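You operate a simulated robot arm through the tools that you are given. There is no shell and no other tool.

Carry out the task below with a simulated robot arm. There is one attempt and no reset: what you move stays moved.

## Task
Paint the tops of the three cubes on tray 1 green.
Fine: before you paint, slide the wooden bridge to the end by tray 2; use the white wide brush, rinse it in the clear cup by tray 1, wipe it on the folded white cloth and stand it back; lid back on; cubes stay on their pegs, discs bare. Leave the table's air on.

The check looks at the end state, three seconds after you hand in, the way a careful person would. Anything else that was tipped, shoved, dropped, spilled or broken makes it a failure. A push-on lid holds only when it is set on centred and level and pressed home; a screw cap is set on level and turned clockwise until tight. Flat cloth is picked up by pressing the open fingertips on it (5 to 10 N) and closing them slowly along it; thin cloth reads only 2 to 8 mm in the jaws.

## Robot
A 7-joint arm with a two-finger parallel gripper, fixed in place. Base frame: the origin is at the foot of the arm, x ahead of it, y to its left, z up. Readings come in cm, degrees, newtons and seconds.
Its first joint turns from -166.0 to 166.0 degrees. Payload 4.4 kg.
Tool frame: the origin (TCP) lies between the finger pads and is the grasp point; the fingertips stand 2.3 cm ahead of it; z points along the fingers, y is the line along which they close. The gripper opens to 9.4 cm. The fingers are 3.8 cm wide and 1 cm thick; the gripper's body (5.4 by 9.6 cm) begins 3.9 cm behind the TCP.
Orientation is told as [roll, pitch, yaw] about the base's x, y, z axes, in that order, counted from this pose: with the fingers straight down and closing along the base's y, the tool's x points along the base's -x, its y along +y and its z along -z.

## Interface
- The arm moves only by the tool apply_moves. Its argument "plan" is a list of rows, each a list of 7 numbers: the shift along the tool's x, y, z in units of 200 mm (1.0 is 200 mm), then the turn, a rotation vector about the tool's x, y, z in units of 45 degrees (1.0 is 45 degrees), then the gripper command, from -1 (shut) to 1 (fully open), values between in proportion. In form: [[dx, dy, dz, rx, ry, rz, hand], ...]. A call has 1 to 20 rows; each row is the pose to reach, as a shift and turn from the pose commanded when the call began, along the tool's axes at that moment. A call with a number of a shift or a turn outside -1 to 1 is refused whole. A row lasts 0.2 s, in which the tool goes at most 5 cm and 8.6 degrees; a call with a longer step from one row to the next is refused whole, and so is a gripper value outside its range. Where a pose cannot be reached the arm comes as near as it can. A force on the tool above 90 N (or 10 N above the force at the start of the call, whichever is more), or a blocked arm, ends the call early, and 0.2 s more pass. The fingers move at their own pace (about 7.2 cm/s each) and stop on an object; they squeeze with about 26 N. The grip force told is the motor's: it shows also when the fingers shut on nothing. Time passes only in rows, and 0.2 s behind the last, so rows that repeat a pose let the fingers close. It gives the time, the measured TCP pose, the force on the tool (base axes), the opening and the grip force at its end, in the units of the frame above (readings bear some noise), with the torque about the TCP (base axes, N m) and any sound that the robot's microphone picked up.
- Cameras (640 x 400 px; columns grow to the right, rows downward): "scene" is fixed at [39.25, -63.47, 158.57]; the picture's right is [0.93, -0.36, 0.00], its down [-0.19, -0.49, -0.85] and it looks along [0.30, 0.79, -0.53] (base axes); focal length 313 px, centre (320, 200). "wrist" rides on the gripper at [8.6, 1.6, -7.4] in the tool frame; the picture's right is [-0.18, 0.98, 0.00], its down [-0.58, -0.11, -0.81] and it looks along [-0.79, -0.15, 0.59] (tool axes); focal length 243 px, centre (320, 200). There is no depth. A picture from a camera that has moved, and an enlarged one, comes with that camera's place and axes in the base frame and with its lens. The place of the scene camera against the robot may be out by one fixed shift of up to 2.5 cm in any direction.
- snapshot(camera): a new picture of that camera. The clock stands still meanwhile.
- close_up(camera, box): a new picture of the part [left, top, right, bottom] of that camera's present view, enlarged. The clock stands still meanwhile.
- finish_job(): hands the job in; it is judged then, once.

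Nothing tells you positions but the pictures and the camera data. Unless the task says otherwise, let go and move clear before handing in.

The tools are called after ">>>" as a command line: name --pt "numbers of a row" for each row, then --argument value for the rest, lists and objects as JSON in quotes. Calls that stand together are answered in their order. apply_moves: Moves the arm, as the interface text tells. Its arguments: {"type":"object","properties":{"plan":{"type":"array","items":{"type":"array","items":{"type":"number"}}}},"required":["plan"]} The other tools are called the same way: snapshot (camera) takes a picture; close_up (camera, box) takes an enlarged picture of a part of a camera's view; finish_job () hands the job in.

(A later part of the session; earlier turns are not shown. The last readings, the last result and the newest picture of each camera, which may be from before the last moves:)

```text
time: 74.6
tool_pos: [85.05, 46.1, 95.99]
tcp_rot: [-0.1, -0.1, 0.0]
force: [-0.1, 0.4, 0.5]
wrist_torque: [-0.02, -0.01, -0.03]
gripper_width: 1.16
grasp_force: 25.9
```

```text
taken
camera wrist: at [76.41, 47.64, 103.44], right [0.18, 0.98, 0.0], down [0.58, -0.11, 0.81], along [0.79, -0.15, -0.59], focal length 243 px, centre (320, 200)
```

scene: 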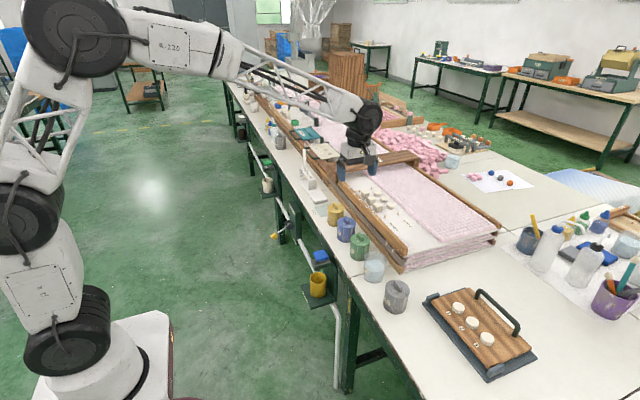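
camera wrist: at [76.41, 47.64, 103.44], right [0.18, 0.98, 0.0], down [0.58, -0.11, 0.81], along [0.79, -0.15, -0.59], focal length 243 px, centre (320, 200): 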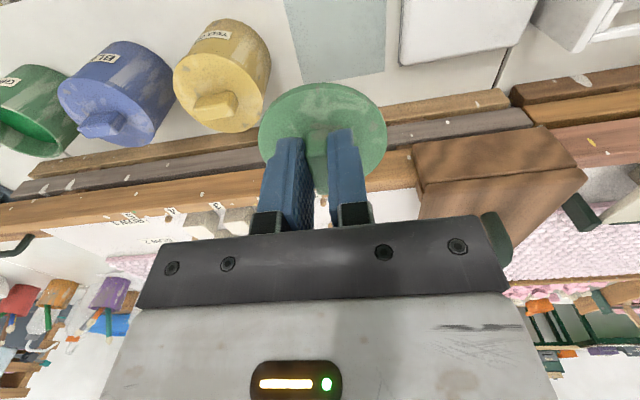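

>>> apply_moves --pt "-0.02 0.03 0.15 0 0 0 -1" --pt "-0.03 0.06 0.35 0 0 0 -1" --pt "-0.03 0.06 0.55 0 0 0 -1" --pt "-0.03 0.06 0.67 0 0 0 -1" --pt "-0.03 0.06 0.7 0 0 0 -1" --pt "-0.03 0.06 0.7 0 0 0 -1"

>>> snapshot --camera "wrist"

>>> close_up --camera "scene" --box '[290, 150, 370, 220]'

```text
time: 76.0
tool_pos: [85.75, 47.12, 82.03]
tcp_rot: [0.1, -0.1, 0.1]
force: [0.3, -0.2, -0.7]
wrist_torque: [0.0, 0.01, 0.02]
gripper_width: 1.22
grasp_force: 26.1
```

```text
taken
camera wrist: at [77.08, 48.7, 89.46], right [0.18, 0.98, 0.0], down [0.58, -0.11, 0.81], along [0.79, -0.15, -0.59], focal length 243 px, centre (320, 200)
```

wrist: 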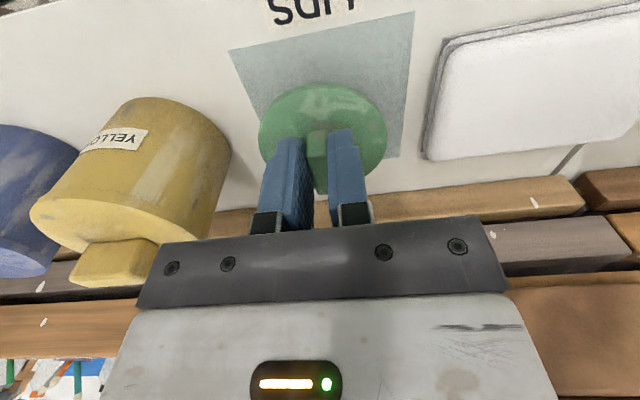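

```text
5.71 times, centred on (330, 185) of scene
camera zoom: at [39.25, -63.47, 158.57], right [0.93, -0.36, 0.0], down [-0.19, -0.49, -0.85], along [0.3, 0.79, -0.53], focal length 1788 px, centre (263, 286)
```

zoom: 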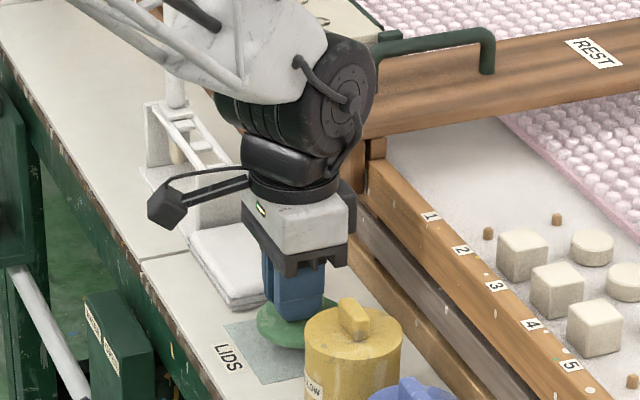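

The lid hangs over the mat's centre. I'll lower it in small steps, watching for contact.

>>> apply_moves --pt "0 0.01 0.02 0 0 0 -1" --pt "0 0.01 0.04 0 0 0 -1" --pt "0 0.01 0.06 0 0 0 -1" --pt "0 0.01 0.06 0 0 0 -1"

>>> apply_moves --pt "0 0 0.01 0 0 0 -1" --pt "0 0 0.02 0 0 0 -1" --pt "0 0 0.02 0 0 0 -1"

>>> apply_moves --pt "0 0 0.01 0 0 0 -1" --pt "0 0 0.02 0 0 0 -1" --pt "0 0 0.02 0 0 0 -1"

>>> snapshot --camera "wrist"

```text
time: 77.0
tool_pos: [85.61, 47.42, 80.89]
tcp_rot: [0.0, 0.0, 0.1]
force: [0.5, 0.3, -0.4]
wrist_torque: [0.03, -0.01, -0.03]
gripper_width: 1.16
grasp_force: 25.9
```

```text
time: 77.8
tool_pos: [85.54, 47.51, 80.37]
tcp_rot: [0.0, -0.2, 0.1]
force: [-0.5, 0.1, -0.5]
wrist_torque: [-0.03, 0.0, 0.02]
gripper_width: 1.19
grasp_force: 25.8
```

```text
time: 78.6
tool_pos: [85.76, 47.59, 80.18]
tcp_rot: [0.1, -0.1, 0.2]
force: [-2.4, -1.4, 19.5]
wrist_torque: [-0.01, 0.1, -0.03]
gripper_width: 1.18
grasp_force: 26.3
```

```text
taken
camera wrist: at [77.08, 49.09, 87.64], right [0.18, 0.98, 0.0], down [0.58, -0.11, 0.81], along [0.79, -0.15, -0.59], focal length 243 px, centre (320, 200)
```

wrist: 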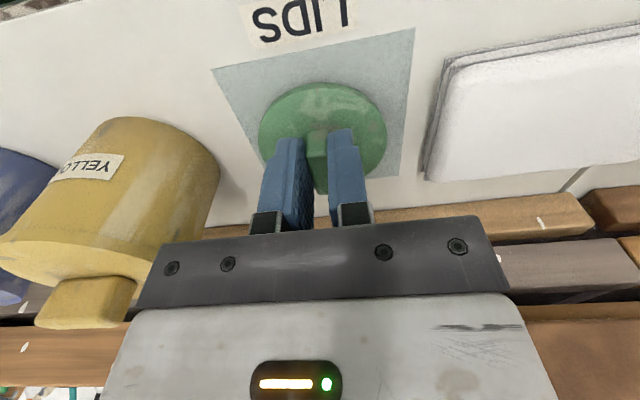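

The lid is down on the mat at TCP z≈80.2. I'll ease off, open and rise straight up.

>>> apply_moves --pt "0 0 -0.005 0 0 0 -1" --pt "0 0 -0.005 0 0 0 -0.7" --pt "0 0 -0.005 0 0 0 -0.4" --pt "0 0 -0.005 0 0 0 -0.15" --pt "0 0 -0.005 0 0 0 -0.15"

>>> apply_moves --pt "0 0 -0.05 0 0 0 -0.15" --pt "0 0 -0.15 0 0 0 -0.15" --pt "0 0 -0.35 0 0 0 -0.15" --pt "0 0 -0.58 0 0 0 -0.15" --pt "0 0 -0.8 0 0 0 -0.15" --pt "0 0 -0.8 0 0 0 -0.15"

>>> snapshot --camera "wrist"

>>> close_up --camera "scene" --box '[280, 130, 400, 230]'

```text
time: 79.8
tool_pos: [85.57, 47.54, 80.09]
tcp_rot: [0.0, -0.1, 0.1]
force: [1.2, -0.3, -0.5]
wrist_torque: [-0.01, 0.0, 0.02]
gripper_width: 3.98
grasp_force: 0.1
```

```text
time: 81.2
tool_pos: [85.75, 47.46, 96.32]
tcp_rot: [0.0, 0.0, 0.1]
force: [-0.1, -0.3, -0.3]
wrist_torque: [0.01, -0.02, -0.01]
gripper_width: 4.01
grasp_force: 0.1
```

```text
taken
camera wrist: at [77.11, 49.09, 103.78], right [0.18, 0.98, 0.0], down [0.58, -0.11, 0.81], along [0.79, -0.15, -0.59], focal length 243 px, centre (320, 200)
```

wrist: 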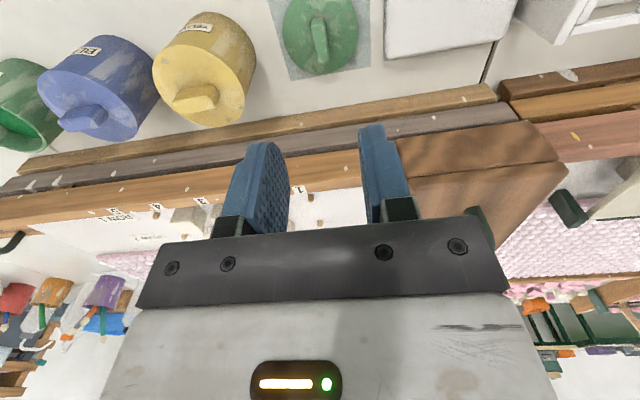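

```text
4.00 times, centred on (340, 180) of scene
camera zoom: at [39.25, -63.47, 158.57], right [0.93, -0.36, 0.0], down [-0.19, -0.49, -0.85], along [0.3, 0.79, -0.53], focal length 1252 px, centre (240, 280)
```

zoom: 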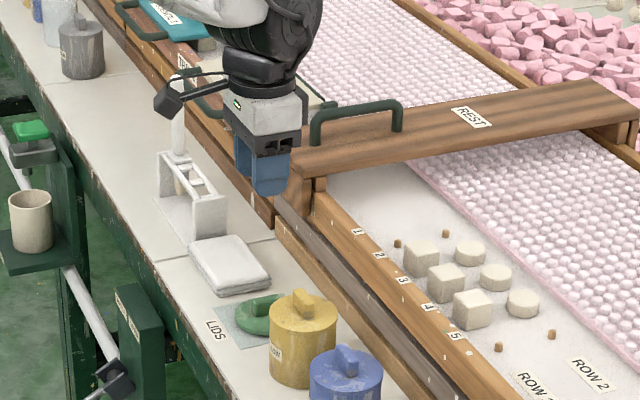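

The lid lies flat on the LIDS mat, regrasp pose (85.65, 47.5, 80.2) at yaw 0. Now for the brush: rise, turn to yaw 180, then tilt outward.

>>> apply_moves --pt "0.1 0.05 -0.15 0 0 -0.18 1" --pt "0.2 0.1 -0.3 0 0 -0.36 1" --pt "0.3 0.2 -0.45 0 0 -0.54 1" --pt "0.4 0.3 -0.6 0 0 -0.72 1" --pt "0.5 0.4 -0.75 0 0 -0.9 1" --pt "0.6 0.5 -0.8 0 0 -1.0 1" --pt "0.65 0.6 -0.8 0 0 -1.0 1" --pt "0.65 0.6 -0.8 0 0 -1.0 1"

>>> apply_moves --pt "0 0 0 0 0 -0.18 1" --pt "0 0 0 0 0 -0.36 1" --pt "0 0 0 0 0 -0.54 1" --pt "0 0 0 0 0 -0.72 1" --pt "0 0 0 0 0 -0.9 1" --pt "0 0 0 0 0 -1.0 1" --pt "0 0 0 0 0 -1.0 1"

>>> apply_moves --pt "0 0 0 0 0 -0.18 1" --pt "0 0 0 0 0 -0.36 1" --pt "0 0 0 0 0 -0.54 1" --pt "0 0 0 0 0 -0.72 1" --pt "0 0 0 0 0 -0.9 1" --pt "0 0 0 0 0 -1.0 1" --pt "0 0 0 0 0 -1.0 1"

>>> apply_moves --pt "0 0 0 0 0 -0.18 1" --pt "0 0 0 0 0 -0.36 1" --pt "0 0 0 0 0 -0.54 1" --pt "0 0 0 0 0 -0.72 1" --pt "0 0 0 0 0 -0.9 1" --pt "0 0 0 0 0 -1.0 1" --pt "0 0 0 0 0 -1.0 1"

```text
time: 83.0
tool_pos: [72.56, 59.69, 112.21]
tcp_rot: [0.1, -0.1, 45.2]
force: [0.2, -0.3, 0.2]
wrist_torque: [-0.02, 0.01, 0.03]
gripper_width: 9.41
grasp_force: 0.1
```

```text
time: 84.6
tool_pos: [72.56, 59.4, 112.15]
tcp_rot: [-0.1, 0.0, 90.2]
force: [0.3, 0.6, -0.3]
wrist_torque: [-0.02, 0.0, 0.01]
gripper_width: 9.41
grasp_force: 0.0
```

```text
time: 86.2
tool_pos: [72.59, 59.39, 112.0]
tcp_rot: [-0.1, 0.0, 135.3]
force: [0.3, -0.4, 0.1]
wrist_torque: [-0.02, 0.03, -0.01]
gripper_width: 9.41
grasp_force: 0.1
```

```text
time: 87.8
tool_pos: [72.59, 59.33, 112.07]
tcp_rot: [0.0, 0.1, -179.9]
force: [0.1, 0.1, 0.1]
wrist_torque: [0.01, -0.02, 0.01]
gripper_width: 9.39
grasp_force: 0.0
```

>>> apply_moves --pt "-0.02 -0.1 0 0 0.17 0 1" --pt "-0.04 -0.2 0 0 0.34 0 1" --pt "-0.06 -0.3 0 0 0.51 0 1" --pt "-0.08 -0.4 0 0 0.68 0 1" --pt "-0.1 -0.5 0 0 0.85 0 1" --pt "-0.1 -0.6 0 0 1.0 0 1" --pt "-0.1 -0.6 0 0 1.0 0 1"

>>> apply_moves --pt "0 0 0 0 0.17 0 1" --pt "0 0 0 0 0.333 0 1" --pt "0 0 0 0 0.333 0 1"

>>> snapshot --camera "wrist"

>>> snapshot --camera "scene"

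```text
time: 89.4
tool_pos: [70.51, 71.49, 112.0]
tcp_rot: [0.0, 45.1, -179.8]
force: [0.2, 0.1, 0.9]
wrist_torque: [0.02, 0.0, 0.02]
gripper_width: 9.39
grasp_force: 0.0
```

```text
time: 90.2
tool_pos: [70.42, 71.64, 112.2]
tcp_rot: [0.0, 60.1, -179.9]
force: [-0.3, 1.6, 0.2]
wrist_torque: [-0.03, 0.0, 0.04]
gripper_width: 9.39
grasp_force: 0.0
```

```text
taken
camera wrist: at [68.42, 69.79, 123.26], right [-0.09, -0.98, -0.16], down [-0.99, 0.11, -0.1], along [0.12, 0.15, -0.98], focal length 243 px, centre (320, 200)
```

wrist: 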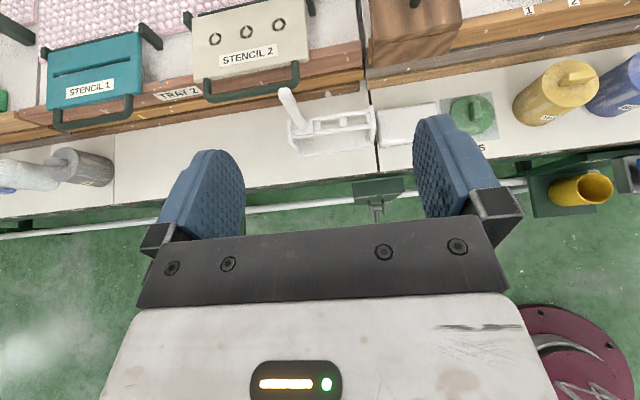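

```text
taken
```

scene: 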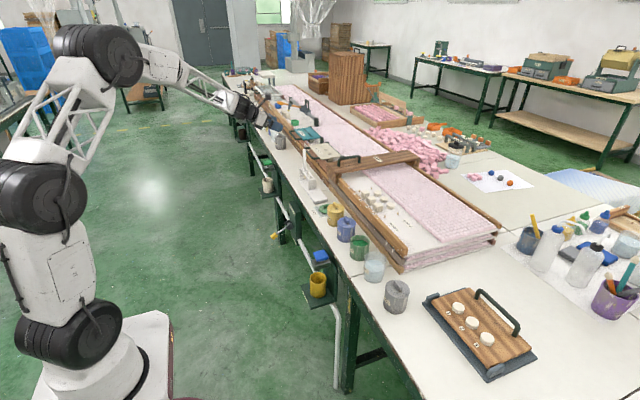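

>>> close_up --camera "wrist" --box '[250, 60, 450, 190]'

>>> close_up --camera "wrist" --box '[340, 0, 480, 110]'

```text
3.08 times, centred on (350, 125) of wrist
camera zoom: at [68.42, 69.79, 123.26], right [-0.09, -0.98, -0.16], down [-0.99, 0.11, -0.1], along [0.12, 0.15, -0.98], focal length 746 px, centre (228, 431)
```

zoom: 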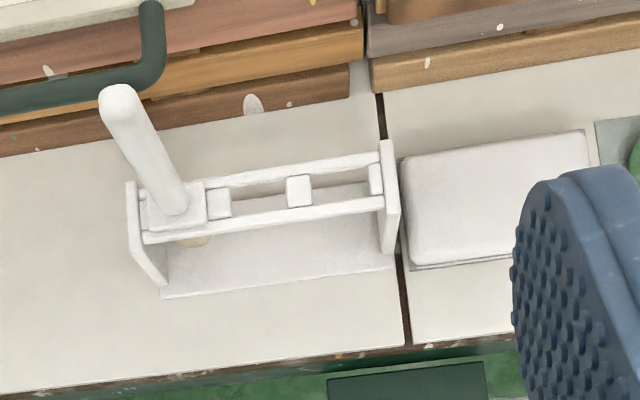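

```text
3.64 times, centred on (410, 55) of wrist
camera zoom: at [68.42, 69.79, 123.26], right [-0.09, -0.98, -0.16], down [-0.99, 0.11, -0.1], along [0.12, 0.15, -0.98], focal length 882 px, centre (-7, 727)
```

zoom: 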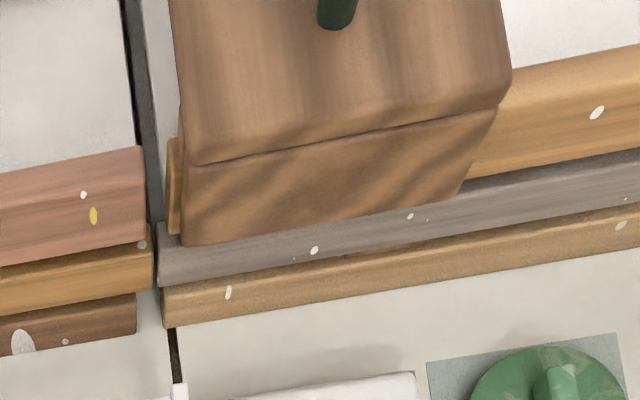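

The bridge edge sits about half a centimetre from the rail's end, which is good. The brush handle is near (85–86, 77). I'll approach for a closer triangulation.

>>> apply_moves --pt "-0.03 -0.06 0.1 0 0 0 1" --pt "-0.06 -0.13 0.2 0 0 0 1" --pt "-0.1 -0.2 0.3 0 0 0 1" --pt "-0.129 -0.26 0.397 0 0 0 1" --pt "-0.129 -0.26 0.397 0 0 0 1"

>>> snapshot --camera "wrist"

>>> close_up --camera "wrist" --box '[230, 40, 430, 190]'

```text
time: 91.4
tool_pos: [76.0, 76.67, 105.8]
tcp_rot: [0.0, 60.2, -179.8]
force: [0.6, 0.2, -0.7]
wrist_torque: [-0.01, -0.01, 0.01]
gripper_width: 9.39
grasp_force: 0.1
```

```text
taken
camera wrist: at [74.01, 74.96, 117.07], right [-0.09, -0.98, -0.16], down [-0.99, 0.11, -0.1], along [0.12, 0.15, -0.98], focal length 243 px, centre (320, 200)
```

wrist: 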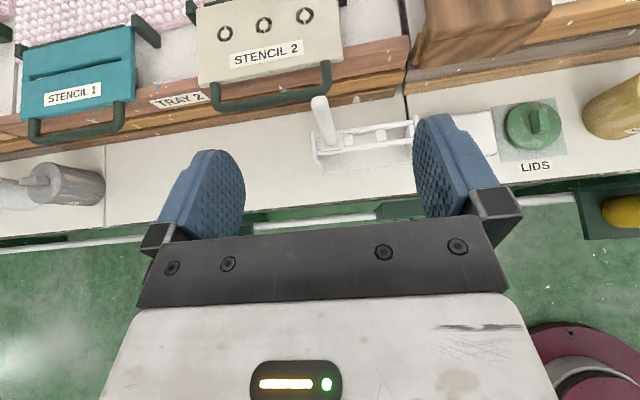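

```text
2.67 times, centred on (330, 115) of wrist
camera zoom: at [74.01, 74.96, 117.07], right [-0.09, -0.98, -0.16], down [-0.99, 0.11, -0.1], along [0.12, 0.15, -0.98], focal length 647 px, centre (293, 427)
```

zoom: 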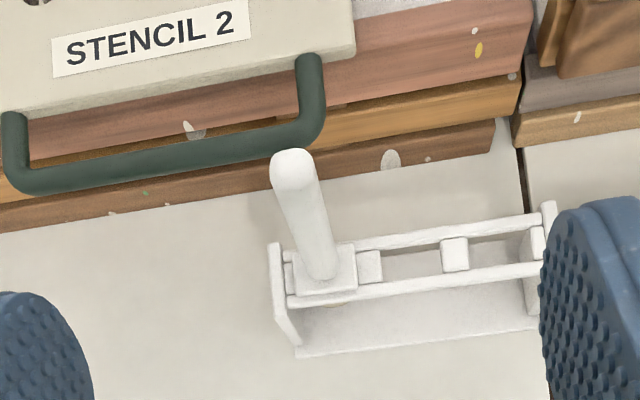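

The brush collar is lower than I thought, z≈83, with the handle top ≈93 at about (86.8, 77.6). Stencil 2's green handle is just behind it near x 91, so I'll look closer before going in.

>>> apply_moves --pt "-0.05 -0.015 0.1 0 0 0 1" --pt "-0.1 -0.03 0.2 0 0 0 1" --pt "-0.152 -0.045 0.318 0 0 0 1" --pt "-0.152 -0.045 0.318 0 0 0 1"

>>> snapshot --camera "wrist"

>>> close_up --camera "wrist" --box '[230, 40, 430, 190]'

>>> close_up --camera "scene" --box '[280, 130, 350, 210]'

```text
time: 92.4
tool_pos: [79.98, 77.49, 100.12]
tcp_rot: [0.0, 60.1, -179.8]
force: [0.3, -0.2, 0.1]
wrist_torque: [0.0, 0.01, 0.0]
gripper_width: 9.39
grasp_force: 0.1
```

```text
taken
camera wrist: at [77.9, 75.89, 111.29], right [-0.09, -0.98, -0.16], down [-0.99, 0.11, -0.1], along [0.12, 0.15, -0.98], focal length 243 px, centre (320, 200)
```

wrist: 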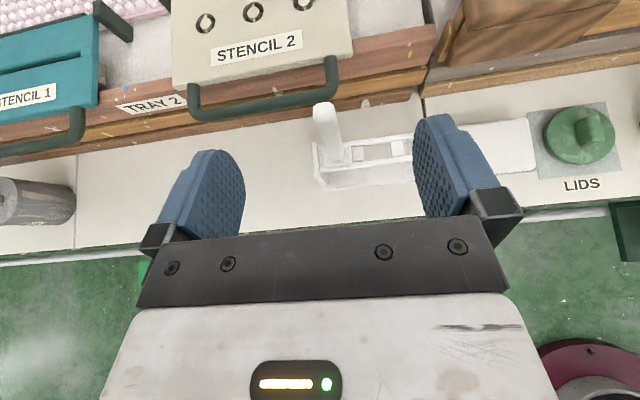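

```text
2.67 times, centred on (330, 115) of wrist
camera zoom: at [77.9, 75.89, 111.29], right [-0.09, -0.98, -0.16], down [-0.99, 0.11, -0.1], along [0.12, 0.15, -0.98], focal length 647 px, centre (293, 427)
```

zoom: 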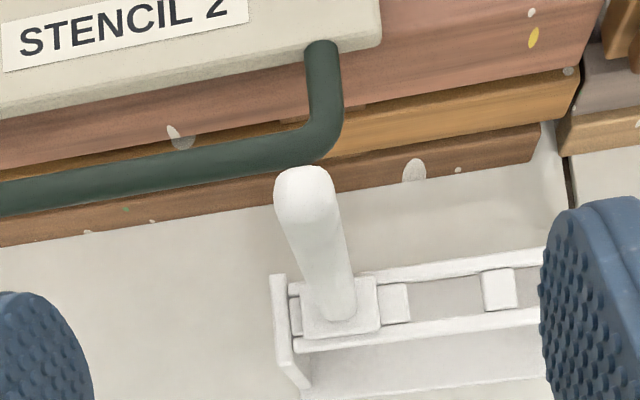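

```text
5.00 times, centred on (315, 170) of scene
camera zoom: at [39.25, -63.47, 158.57], right [0.93, -0.36, 0.0], down [-0.19, -0.49, -0.85], along [0.3, 0.79, -0.53], focal length 1565 px, centre (345, 350)
```

zoom: 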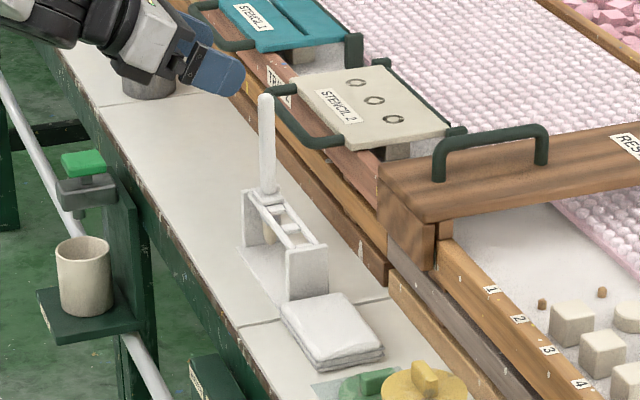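

I now place the brush handle axis at (86.6, 77.6), top z≈93.5. Stencil 2's handle corner is at (91.5, 77.5, 87.5). I'll grip with the TCP at (85.6, 77.6, 91) so the fingertips stay clear of it, moving to a pre-grasp first.

>>> apply_moves --pt "-0.08 -0.002 0.02 0 0 0 1" --pt "-0.17 -0.004 0.05 0 0 0 1" --pt "-0.2535 -0.006 0.07 0 0 0 1" --pt "-0.2535 -0.006 0.07 0 0 0 1"

>>> snapshot --camera "wrist"

>>> close_up --camera "wrist" --box '[230, 60, 430, 210]'

```text
time: 93.4
tool_pos: [78.68, 77.7, 95.05]
tcp_rot: [0.0, 60.1, -179.9]
force: [-0.3, 0.2, 0.3]
wrist_torque: [-0.02, 0.0, 0.0]
gripper_width: 9.39
grasp_force: 0.0
```

```text
taken
camera wrist: at [76.61, 76.02, 106.21], right [-0.09, -0.98, -0.16], down [-0.99, 0.11, -0.1], along [0.12, 0.15, -0.98], focal length 243 px, centre (320, 200)
```

wrist: 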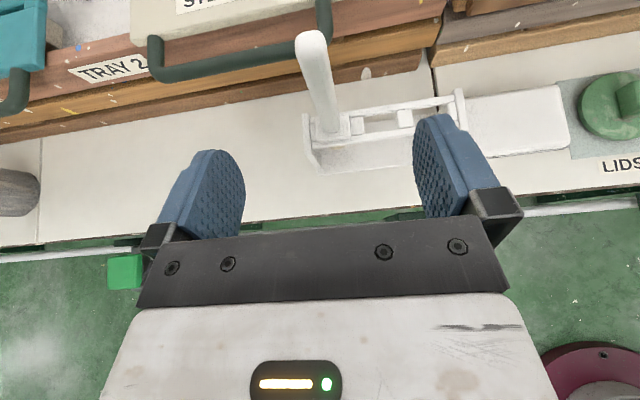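

```text
2.67 times, centred on (330, 135) of wrist
camera zoom: at [76.61, 76.02, 106.21], right [-0.09, -0.98, -0.16], down [-0.99, 0.11, -0.1], along [0.12, 0.15, -0.98], focal length 647 px, centre (293, 373)
```

zoom: 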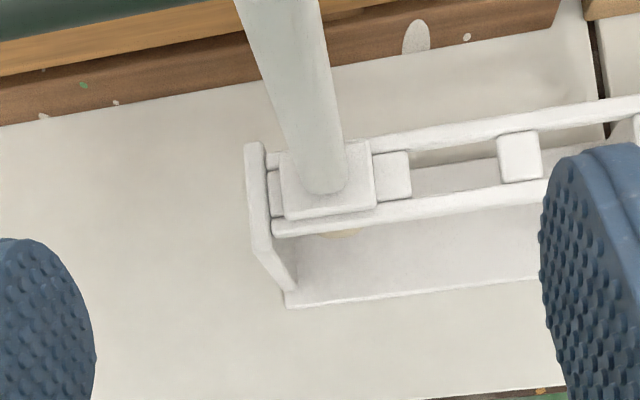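

>>> apply_moves --pt "0 0.004 0.1 0 0 0 1" --pt "-0.002 0.007 0.2 0 0 0 1" --pt "-0.003 0.007 0.3 0 0 0 1" --pt "-0.004 0.007 0.4 0 0 0 1" --pt "-0.004 0.007 0.4 0 0 0 1"

>>> snapshot --camera "wrist"

>>> close_up --camera "scene" --box '[270, 130, 350, 220]'

```text
time: 94.6
tool_pos: [85.65, 77.55, 90.93]
tcp_rot: [0.1, 60.1, -180.0]
force: [0.3, -0.5, 0.4]
wrist_torque: [0.02, 0.0, -0.01]
gripper_width: 9.39
grasp_force: 0.0
```

```text
taken
camera wrist: at [83.57, 75.97, 102.09], right [-0.09, -0.98, -0.16], down [-0.99, 0.11, -0.1], along [0.12, 0.15, -0.98], focal length 243 px, centre (320, 200)
```

wrist: 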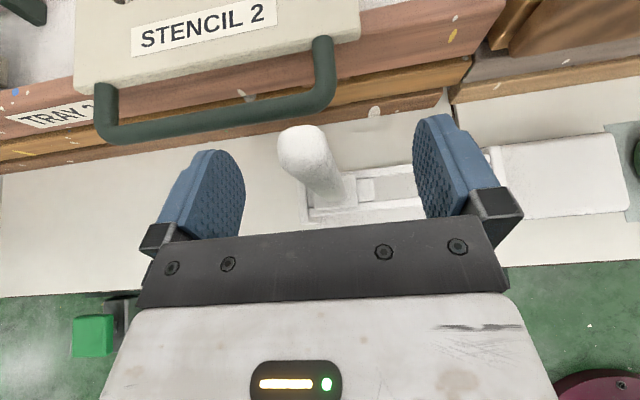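

```text
4.44 times, centred on (310, 175) of scene
camera zoom: at [39.25, -63.47, 158.57], right [0.93, -0.36, 0.0], down [-0.19, -0.49, -0.85], along [0.3, 0.79, -0.53], focal length 1391 px, centre (364, 311)
```

zoom: 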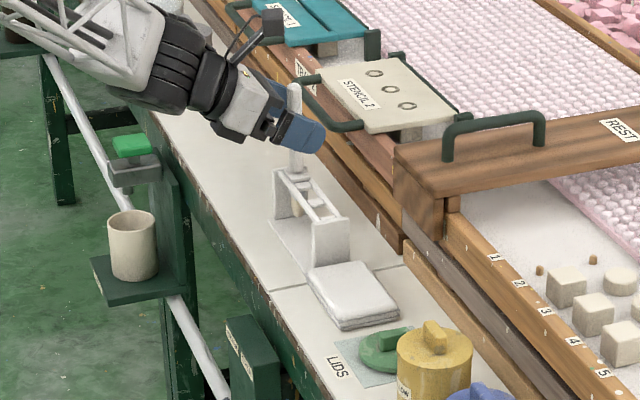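

The handle is centred between the pads with clear space to the stencil handle. Closing now.

>>> apply_moves --pt "0 -0.004 0 0 0 0 0.5" --pt "0 -0.004 0 0 0 0 0.0" --pt "0 -0.004 0 0 0 0 -0.3" --pt "0 -0.004 0 0 0 0 -0.5" --pt "0 -0.004 0 0 0 0 -0.7" --pt "0 -0.004 0 0 0 0 -1" --pt "0 -0.004 0 0 0 0 -1" --pt "0 -0.004 0 0 0 0 -1"

>>> snapshot --camera "wrist"

>>> close_up --camera "scene" --box '[270, 130, 350, 220]'

```text
time: 96.4
tool_pos: [85.65, 77.73, 90.95]
tcp_rot: [-0.1, 60.1, -179.9]
force: [0.2, -0.9, 0.8]
wrist_torque: [-0.02, -0.01, 0.01]
gripper_width: 1.66
grasp_force: 25.7
```

```text
taken
camera wrist: at [83.53, 76.01, 102.13], right [-0.09, -0.98, -0.16], down [-0.99, 0.11, -0.1], along [0.12, 0.15, -0.98], focal length 243 px, centre (320, 200)
```

wrist: 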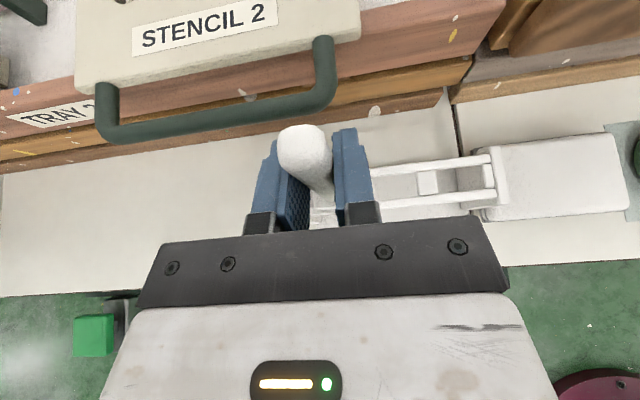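

```text
4.44 times, centred on (310, 175) of scene
camera zoom: at [39.25, -63.47, 158.57], right [0.93, -0.36, 0.0], down [-0.19, -0.49, -0.85], along [0.3, 0.79, -0.53], focal length 1391 px, centre (364, 311)
```

zoom: 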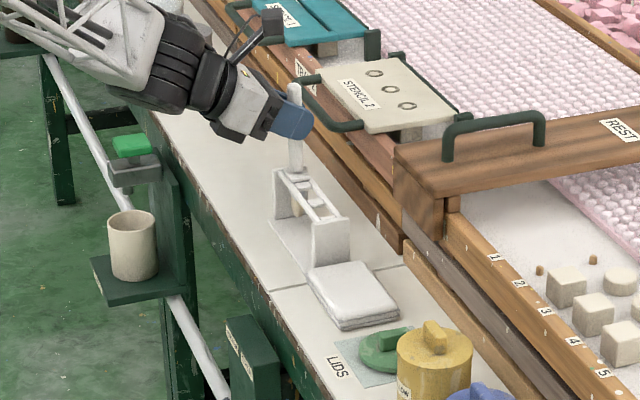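

Gripped (1.66 cm) at TCP (85.65, 77.7, 90.95), which is the pose to return to. Lifting straight up slowly.

>>> apply_moves --pt "0.03 0 -0.017 0 0 0 -1" --pt "0.06 0 -0.035 0 0 0 -1" --pt "0.1 0 -0.058 0 0 0 -1" --pt "0.15 0 -0.086 0 0 0 -1" --pt "0.2 0 -0.115 0 0 0 -1" --pt "0.2 0 -0.115 0 0 0 -1"

>>> snapshot --camera "wrist"

>>> close_up --camera "scene" --box '[270, 120, 350, 220]'

```text
time: 97.8
tool_pos: [85.68, 77.71, 95.62]
tcp_rot: [-0.1, 60.1, -180.0]
force: [0.3, -0.2, -1.0]
wrist_torque: [0.0, 0.0, -0.03]
gripper_width: 1.63
grasp_force: 26.2
```

```text
taken
camera wrist: at [83.57, 75.98, 106.81], right [-0.09, -0.98, -0.16], down [-0.99, 0.11, -0.1], along [0.12, 0.15, -0.98], focal length 243 px, centre (320, 200)
```

wrist: 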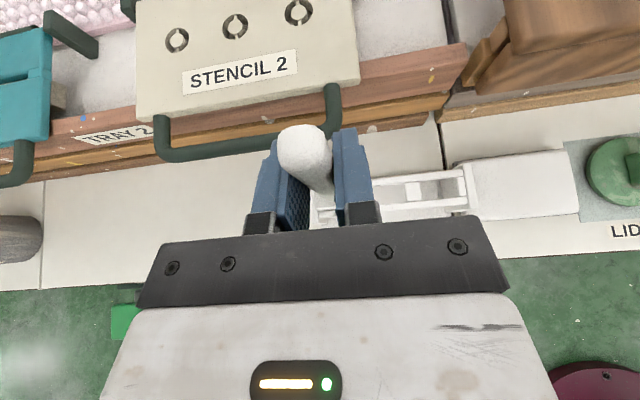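

```text
4.00 times, centred on (310, 170) of scene
camera zoom: at [39.25, -63.47, 158.57], right [0.93, -0.36, 0.0], down [-0.19, -0.49, -0.85], along [0.3, 0.79, -0.53], focal length 1252 px, centre (360, 320)
```

zoom: 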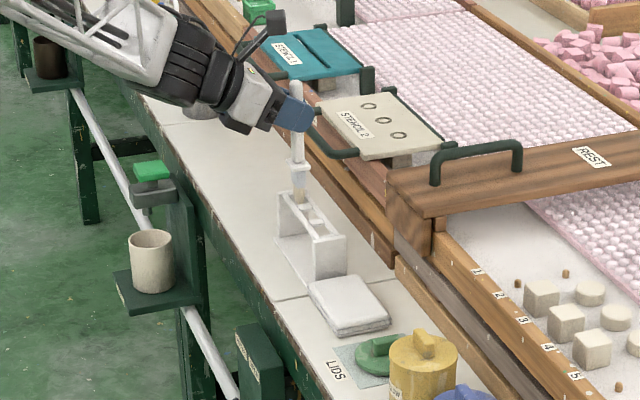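

The brush is free of the rack, and its collar and bristles are visible below. I'll raise it further and check its length.

>>> apply_moves --pt "0.15 0 -0.086 0 0 0 -1" --pt "0.3 0 -0.172 0 0 0 -1" --pt "0.43 0 -0.247 0 0 0 -1" --pt "0.43 0.1 -0.247 0 0 0 -1" --pt "0.43 0.1 -0.247 0 0 0 -1"

>>> close_up --camera "scene" --box '[270, 100, 350, 200]'

>>> snapshot --camera "wrist"

```text
time: 99.0
tool_pos: [85.66, 75.69, 105.51]
tcp_rot: [0.0, 60.1, -179.8]
force: [-0.8, -0.1, -0.5]
wrist_torque: [-0.03, 0.02, 0.0]
gripper_width: 1.61
grasp_force: 25.9
```

```text
4.00 times, centred on (310, 150) of scene
camera zoom: at [39.25, -63.47, 158.57], right [0.93, -0.36, 0.0], down [-0.19, -0.49, -0.85], along [0.3, 0.79, -0.53], focal length 1252 px, centre (360, 400)
```

zoom: 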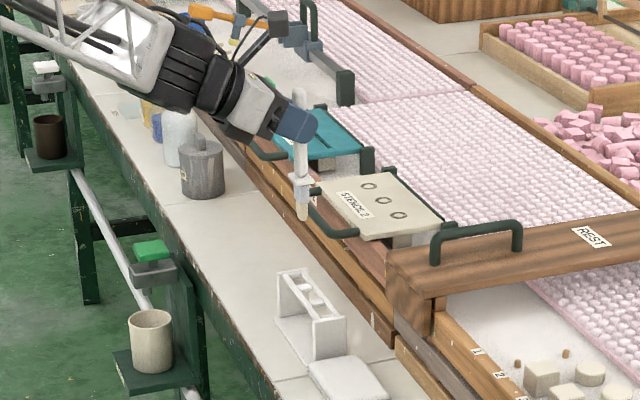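

```text
taken
camera wrist: at [83.56, 73.99, 116.69], right [-0.09, -0.98, -0.16], down [-0.99, 0.11, -0.1], along [0.12, 0.15, -0.98], focal length 243 px, centre (320, 200)
```

wrist: 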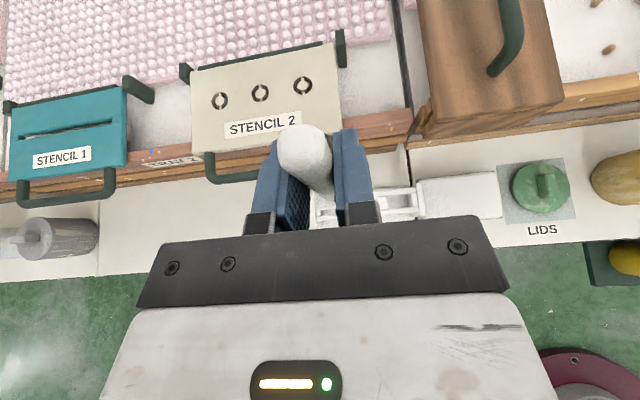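

>>> close_up --camera "scene" --box '[325, 115, 365, 160]'

>>> close_up --camera "scene" --box '[280, 115, 325, 165]'

```text
8.89 times, centred on (345, 138) of scene
camera zoom: at [39.25, -63.47, 158.57], right [0.93, -0.36, 0.0], down [-0.19, -0.49, -0.85], along [0.3, 0.79, -0.53], focal length 2782 px, centre (98, 756)
```

zoom: 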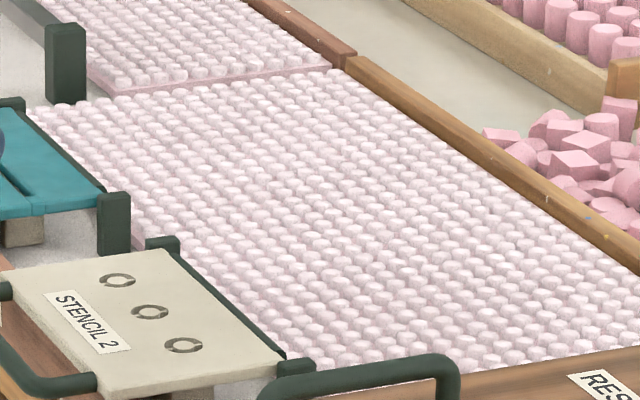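

```text
8.00 times, centred on (302, 140) of scene
camera zoom: at [39.25, -63.47, 158.57], right [0.93, -0.36, 0.0], down [-0.19, -0.49, -0.85], along [0.3, 0.79, -0.53], focal length 2504 px, centre (460, 680)
```

zoom: 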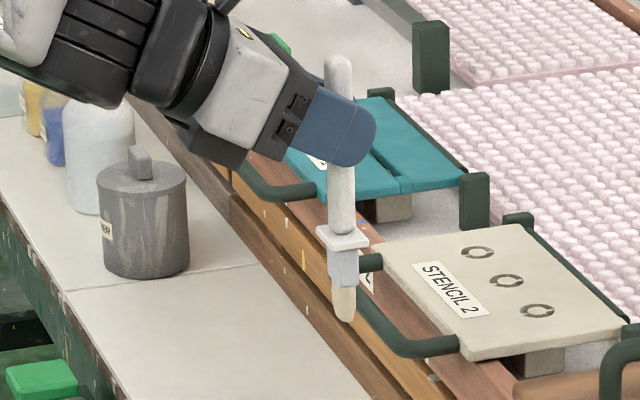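

The brush hangs vertically: bristle tip about 13 cm below the TCP and 0.9 cm ahead in x. Now I'll travel along y to above the green pot.

>>> apply_moves --pt "0 0.2 0 0 0 0 -1" --pt "0 0.4 0 0 0 0 -1" --pt "0 0.6 0 0 0 0 -1" --pt "0 0.8 0 0 0 0 -1" --pt "0 1.0 0 0 0 0 -1" --pt "0 1.0 0 0 0 0 -1"

>>> apply_moves --pt "0 0.2 0 0 0 0 -1" --pt "0 0.4 0 0 0 0 -1" --pt "0 0.6 0 0 0 0 -1" --pt "0 0.8 0 0 0 0 -1" --pt "0 1.0 0 0 0 0 -1" --pt "0 1.0 0 0 0 0 -1"

>>> snapshot --camera "scene"

>>> snapshot --camera "wrist"

```text
time: 100.4
tool_pos: [85.72, 55.69, 105.72]
tcp_rot: [0.0, 60.1, -179.9]
force: [0.8, -0.5, -0.2]
wrist_torque: [0.0, 0.0, 0.0]
gripper_width: 1.62
grasp_force: 26.2
```

```text
time: 101.8
tool_pos: [85.92, 35.87, 105.55]
tcp_rot: [0.0, 60.1, -179.9]
force: [0.6, 0.0, -0.7]
wrist_torque: [0.02, 0.01, -0.01]
gripper_width: 1.64
grasp_force: 25.9
```

```text
taken
```

scene: 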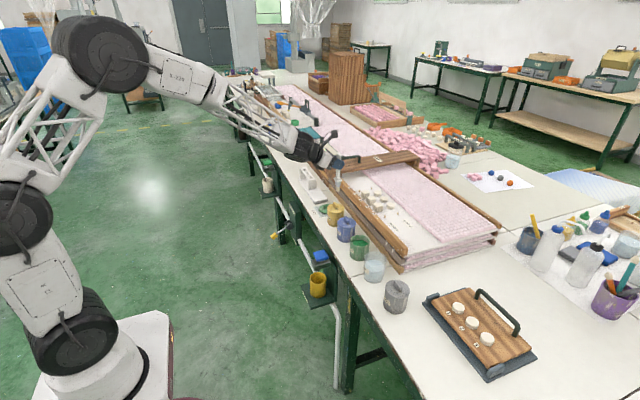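

```text
taken
camera wrist: at [83.79, 34.09, 116.74], right [-0.09, -0.98, -0.16], down [-0.99, 0.11, -0.1], along [0.12, 0.15, -0.98], focal length 243 px, centre (320, 200)
```

wrist: 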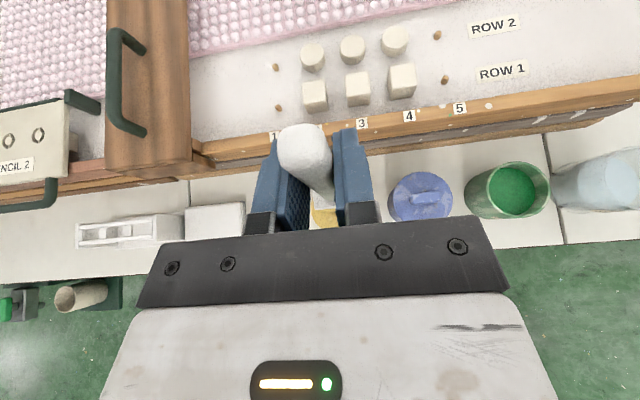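

>>> close_up --camera "wrist" --box '[260, 10, 480, 150]'

>>> close_up --camera "wrist" --box '[370, 120, 640, 280]'

```text
2.86 times, centred on (370, 80) of wrist
camera zoom: at [83.79, 34.09, 116.74], right [-0.09, -0.98, -0.16], down [-0.99, 0.11, -0.1], along [0.12, 0.15, -0.98], focal length 693 px, centre (177, 543)
```

zoom: 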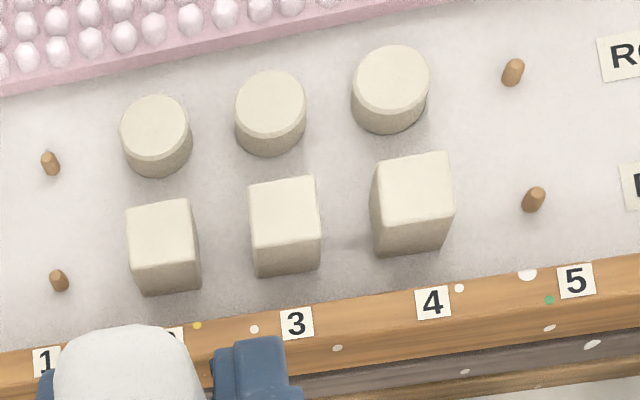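

```text
2.37 times, centred on (505, 200) of wrist
camera zoom: at [83.79, 34.09, 116.74], right [-0.09, -0.98, -0.16], down [-0.99, 0.11, -0.1], along [0.12, 0.15, -0.98], focal length 575 px, centre (-118, 200)
```

zoom: 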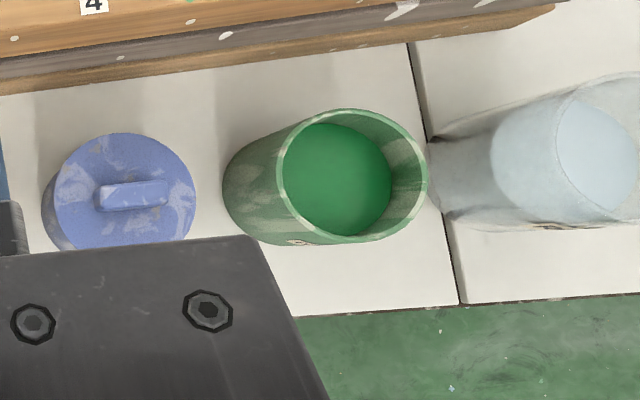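

The cube tops are at z≈87.65, centred at (101.2, 37.9), (101.2, 32.4) and (101.2, 26.9). The green pot centre is (86.36, 13.4), rim z≈82, paint level ≈80.8. I'll move above the pot.

>>> apply_moves --pt "-0.005 0.2 -0.008 0 0 0 -1" --pt "-0.005 0.4 -0.01 0 0 0 -1" --pt "-0.008 0.6 -0.015 0 0 0 -1" --pt "-0.01 0.8 -0.018 0 0 0 -1" --pt "-0.01 1.0 -0.018 0 0 0 -1" --pt "-0.01 1.0 -0.018 0 0 0 -1"

>>> apply_moves --pt "0 0.06 0 0 0 0 -1" --pt "0 0.12 0 0 0 0 -1" --pt "0 0.12 0 0 0 0 -1"

>>> snapshot --camera "wrist"

>>> close_up --camera "scene" --box '[310, 180, 430, 310]'

```text
time: 103.2
tool_pos: [85.52, 15.57, 105.48]
tcp_rot: [-0.1, 60.0, -179.9]
force: [0.1, -0.6, -1.1]
wrist_torque: [-0.02, 0.0, 0.0]
gripper_width: 1.63
grasp_force: 25.5
```

```text
time: 104.0
tool_pos: [85.5, 13.08, 105.61]
tcp_rot: [0.0, 60.2, -179.9]
force: [-0.5, -1.0, 0.5]
wrist_torque: [0.01, 0.02, -0.02]
gripper_width: 1.61
grasp_force: 25.5
```

```text
taken
camera wrist: at [83.34, 11.52, 116.77], right [-0.09, -0.98, -0.16], down [-0.99, 0.11, -0.1], along [0.12, 0.15, -0.98], focal length 243 px, centre (320, 200)
```

wrist: 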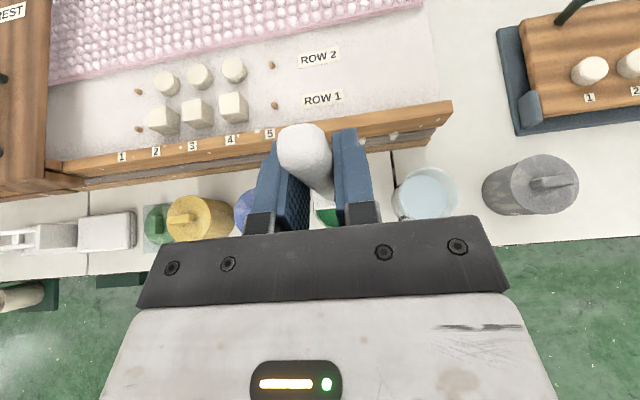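

```text
3.08 times, centred on (370, 245) of scene
camera zoom: at [39.25, -63.47, 158.57], right [0.93, -0.36, 0.0], down [-0.19, -0.49, -0.85], along [0.3, 0.79, -0.53], focal length 963 px, centre (166, 62)
```

zoom: 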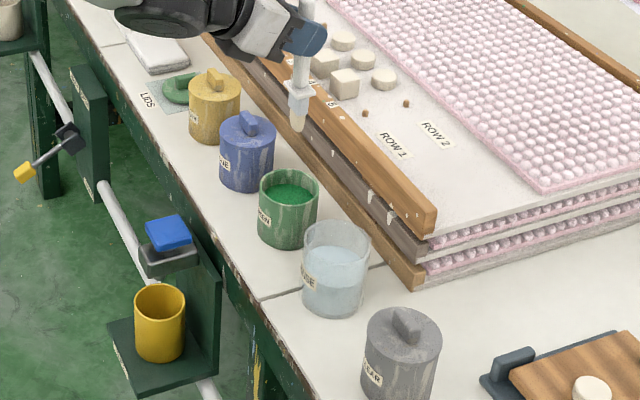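

Above the pot now. I'll descend until the bristles are just above the rim and check the alignment.

>>> apply_moves --pt "-0.1 -0.01 0.0575 0 0 0 -1" --pt "-0.2 -0.0175 0.115 0 0 0 -1" --pt "-0.3 -0.0175 0.1725 0 0 0 -1" --pt "-0.36 -0.0175 0.207 0 0 0 -1" --pt "-0.36 -0.0175 0.207 0 0 0 -1"

>>> close_up --camera "scene" --box '[340, 200, 400, 280]'

>>> snapshot --camera "wrist"

```text
time: 105.2
tool_pos: [85.36, 13.58, 97.24]
tcp_rot: [0.0, 60.2, -179.9]
force: [0.0, 0.3, -0.5]
wrist_torque: [0.01, 0.01, -0.02]
gripper_width: 1.65
grasp_force: 25.6
```

```text
5.00 times, centred on (370, 240) of scene
camera zoom: at [39.25, -63.47, 158.57], right [0.93, -0.36, 0.0], down [-0.19, -0.49, -0.85], along [0.3, 0.79, -0.53], focal length 1565 px, centre (70, 0)
```

zoom: 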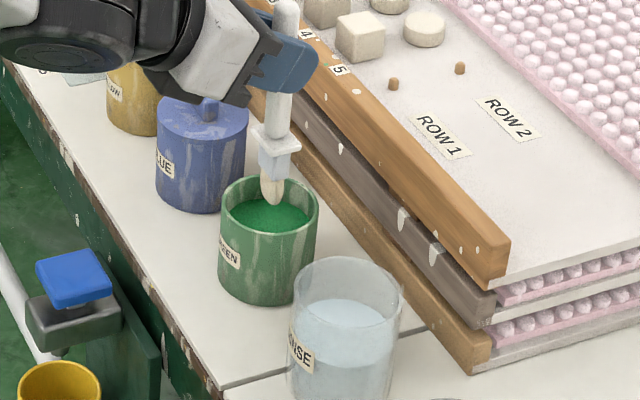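

```text
taken
camera wrist: at [83.29, 11.86, 108.45], right [-0.09, -0.98, -0.16], down [-0.99, 0.11, -0.1], along [0.12, 0.15, -0.98], focal length 243 px, centre (320, 200)
```

wrist: 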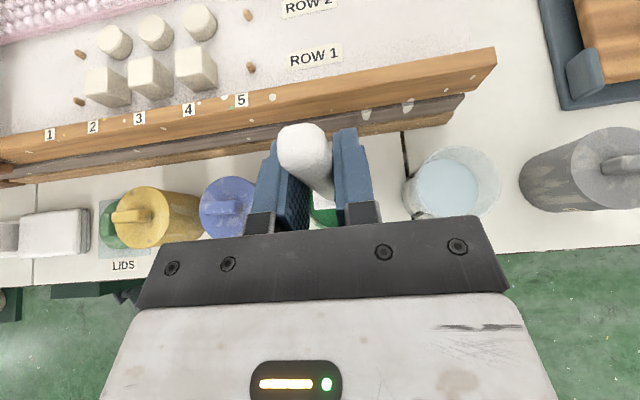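

The bristles are aligned over the paint. Dipping about 1.5 cm deep, then lifting and letting it drain over the pot.

>>> apply_moves --pt "-0.06 0 0.0345 0 0 0 -1" --pt "-0.12 0 0.069 0 0 0 -1" --pt "-0.17 0 0.098 0 0 0 -1" --pt "-0.217 0 0.125 0 0 0 -1" --pt "-0.217 0 0.125 0 0 0 -1" --pt "-0.217 0 0.125 0 0 0 -1"

>>> close_up --camera "scene" --box '[340, 200, 400, 280]'

```text
time: 106.6
tool_pos: [85.41, 13.61, 92.24]
tcp_rot: [-0.1, 60.2, -179.9]
force: [-0.3, -0.9, -0.2]
wrist_torque: [0.0, 0.0, -0.01]
gripper_width: 1.64
grasp_force: 26.0
```

```text
5.00 times, centred on (370, 240) of scene
camera zoom: at [39.25, -63.47, 158.57], right [0.93, -0.36, 0.0], down [-0.19, -0.49, -0.85], along [0.3, 0.79, -0.53], focal length 1565 px, centre (70, 0)
```

zoom: 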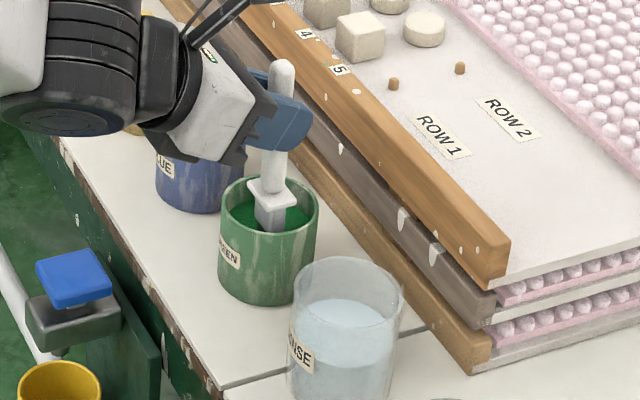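

>>> apply_moves --pt "0.04 0 -0.023 0 0 0 -1" --pt "0.08 0 -0.046 0 0 0 -1" --pt "0.13 0 -0.075 0 0 0 -1" --pt "0.19 0 -0.109 0 0 0 -1" --pt "0.22 0 -0.1265 0 0 0 -1" --pt "0.22 0 -0.1265 0 0 0 -1" --pt "0.22 0 -0.1265 0 0 0 -1" --pt "0.22 0 -0.1265 0 0 0 -1" --pt "0.22 0 -0.1265 0 0 0 -1"

>>> close_up --camera "scene" --box '[340, 200, 400, 280]'

```text
time: 108.6
tool_pos: [85.54, 13.49, 97.31]
tcp_rot: [0.0, 60.1, -179.9]
force: [0.4, -0.3, -0.4]
wrist_torque: [0.0, -0.01, -0.03]
gripper_width: 1.65
grasp_force: 25.8
```

```text
5.00 times, centred on (370, 240) of scene
camera zoom: at [39.25, -63.47, 158.57], right [0.93, -0.36, 0.0], down [-0.19, -0.49, -0.85], along [0.3, 0.79, -0.53], focal length 1565 px, centre (70, 0)
```

zoom: 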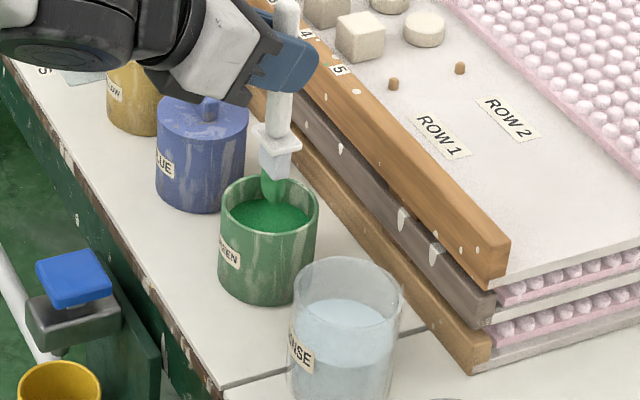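

The bristles are fully green with no drip visible. I'll rise and travel to above the cube on peg 4.

>>> apply_moves --pt "0.11 0 -0.063 0 0 0 -1" --pt "0.22 0 -0.126 0 0 0 -1" --pt "0.334 0 -0.192 0 0 0 -1" --pt "0.334 0 -0.192 0 0 0 -1" --pt "0.334 0 -0.192 0 0 0 -1" --pt "0.334 0 -0.192 0 0 0 -1"

>>> apply_moves --pt "0.07 -0.13 0.13 0 0 0 -1" --pt "0.15 -0.27 0.26 0 0 0 -1" --pt "0.22 -0.4 0.39 0 0 0 -1" --pt "0.3 -0.54 0.52 0 0 0 -1" --pt "0.369 -0.675 0.6415 0 0 0 -1" --pt "0.369 -0.675 0.6415 0 0 0 -1"

>>> snapshot --camera "wrist"

>>> close_up --camera "scene" --box '[350, 150, 440, 230]'

```text
time: 110.0
tool_pos: [85.25, 13.43, 104.93]
tcp_rot: [-0.1, 60.2, -180.0]
force: [0.2, 0.0, -0.1]
wrist_torque: [0.02, -0.01, 0.0]
gripper_width: 1.64
grasp_force: 25.4
```

```text
time: 111.4
tool_pos: [100.14, 27.3, 104.95]
tcp_rot: [-0.1, 60.1, -179.8]
force: [-0.4, 0.8, -0.7]
wrist_torque: [-0.02, 0.03, -0.02]
gripper_width: 1.64
grasp_force: 26.6
```

```text
taken
camera wrist: at [98.06, 25.61, 116.14], right [-0.09, -0.98, -0.16], down [-0.99, 0.11, -0.1], along [0.12, 0.15, -0.98], focal length 243 px, centre (320, 200)
```

wrist: 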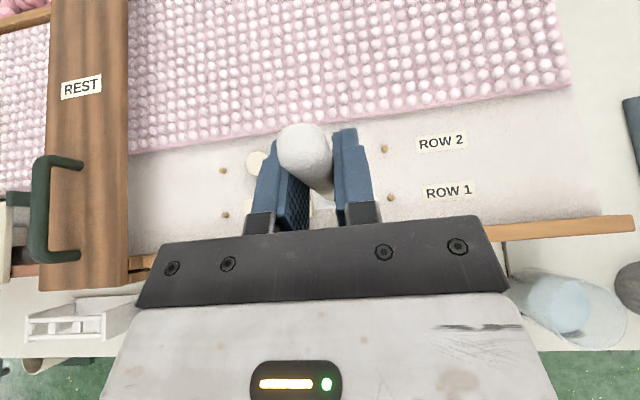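

```text
5.00 times, centred on (395, 190) of scene
camera zoom: at [39.25, -63.47, 158.57], right [0.93, -0.36, 0.0], down [-0.19, -0.49, -0.85], along [0.3, 0.79, -0.53], focal length 1565 px, centre (-55, 250)
```

zoom: 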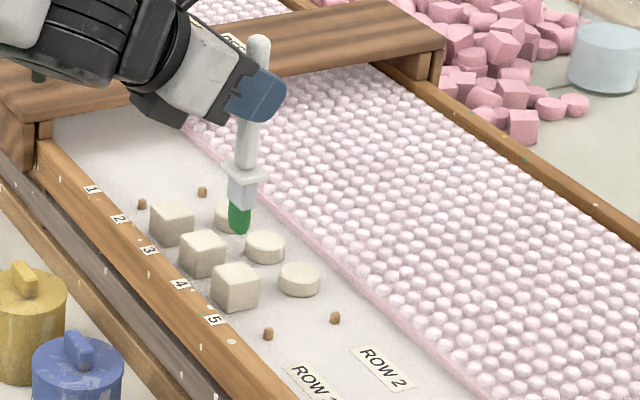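

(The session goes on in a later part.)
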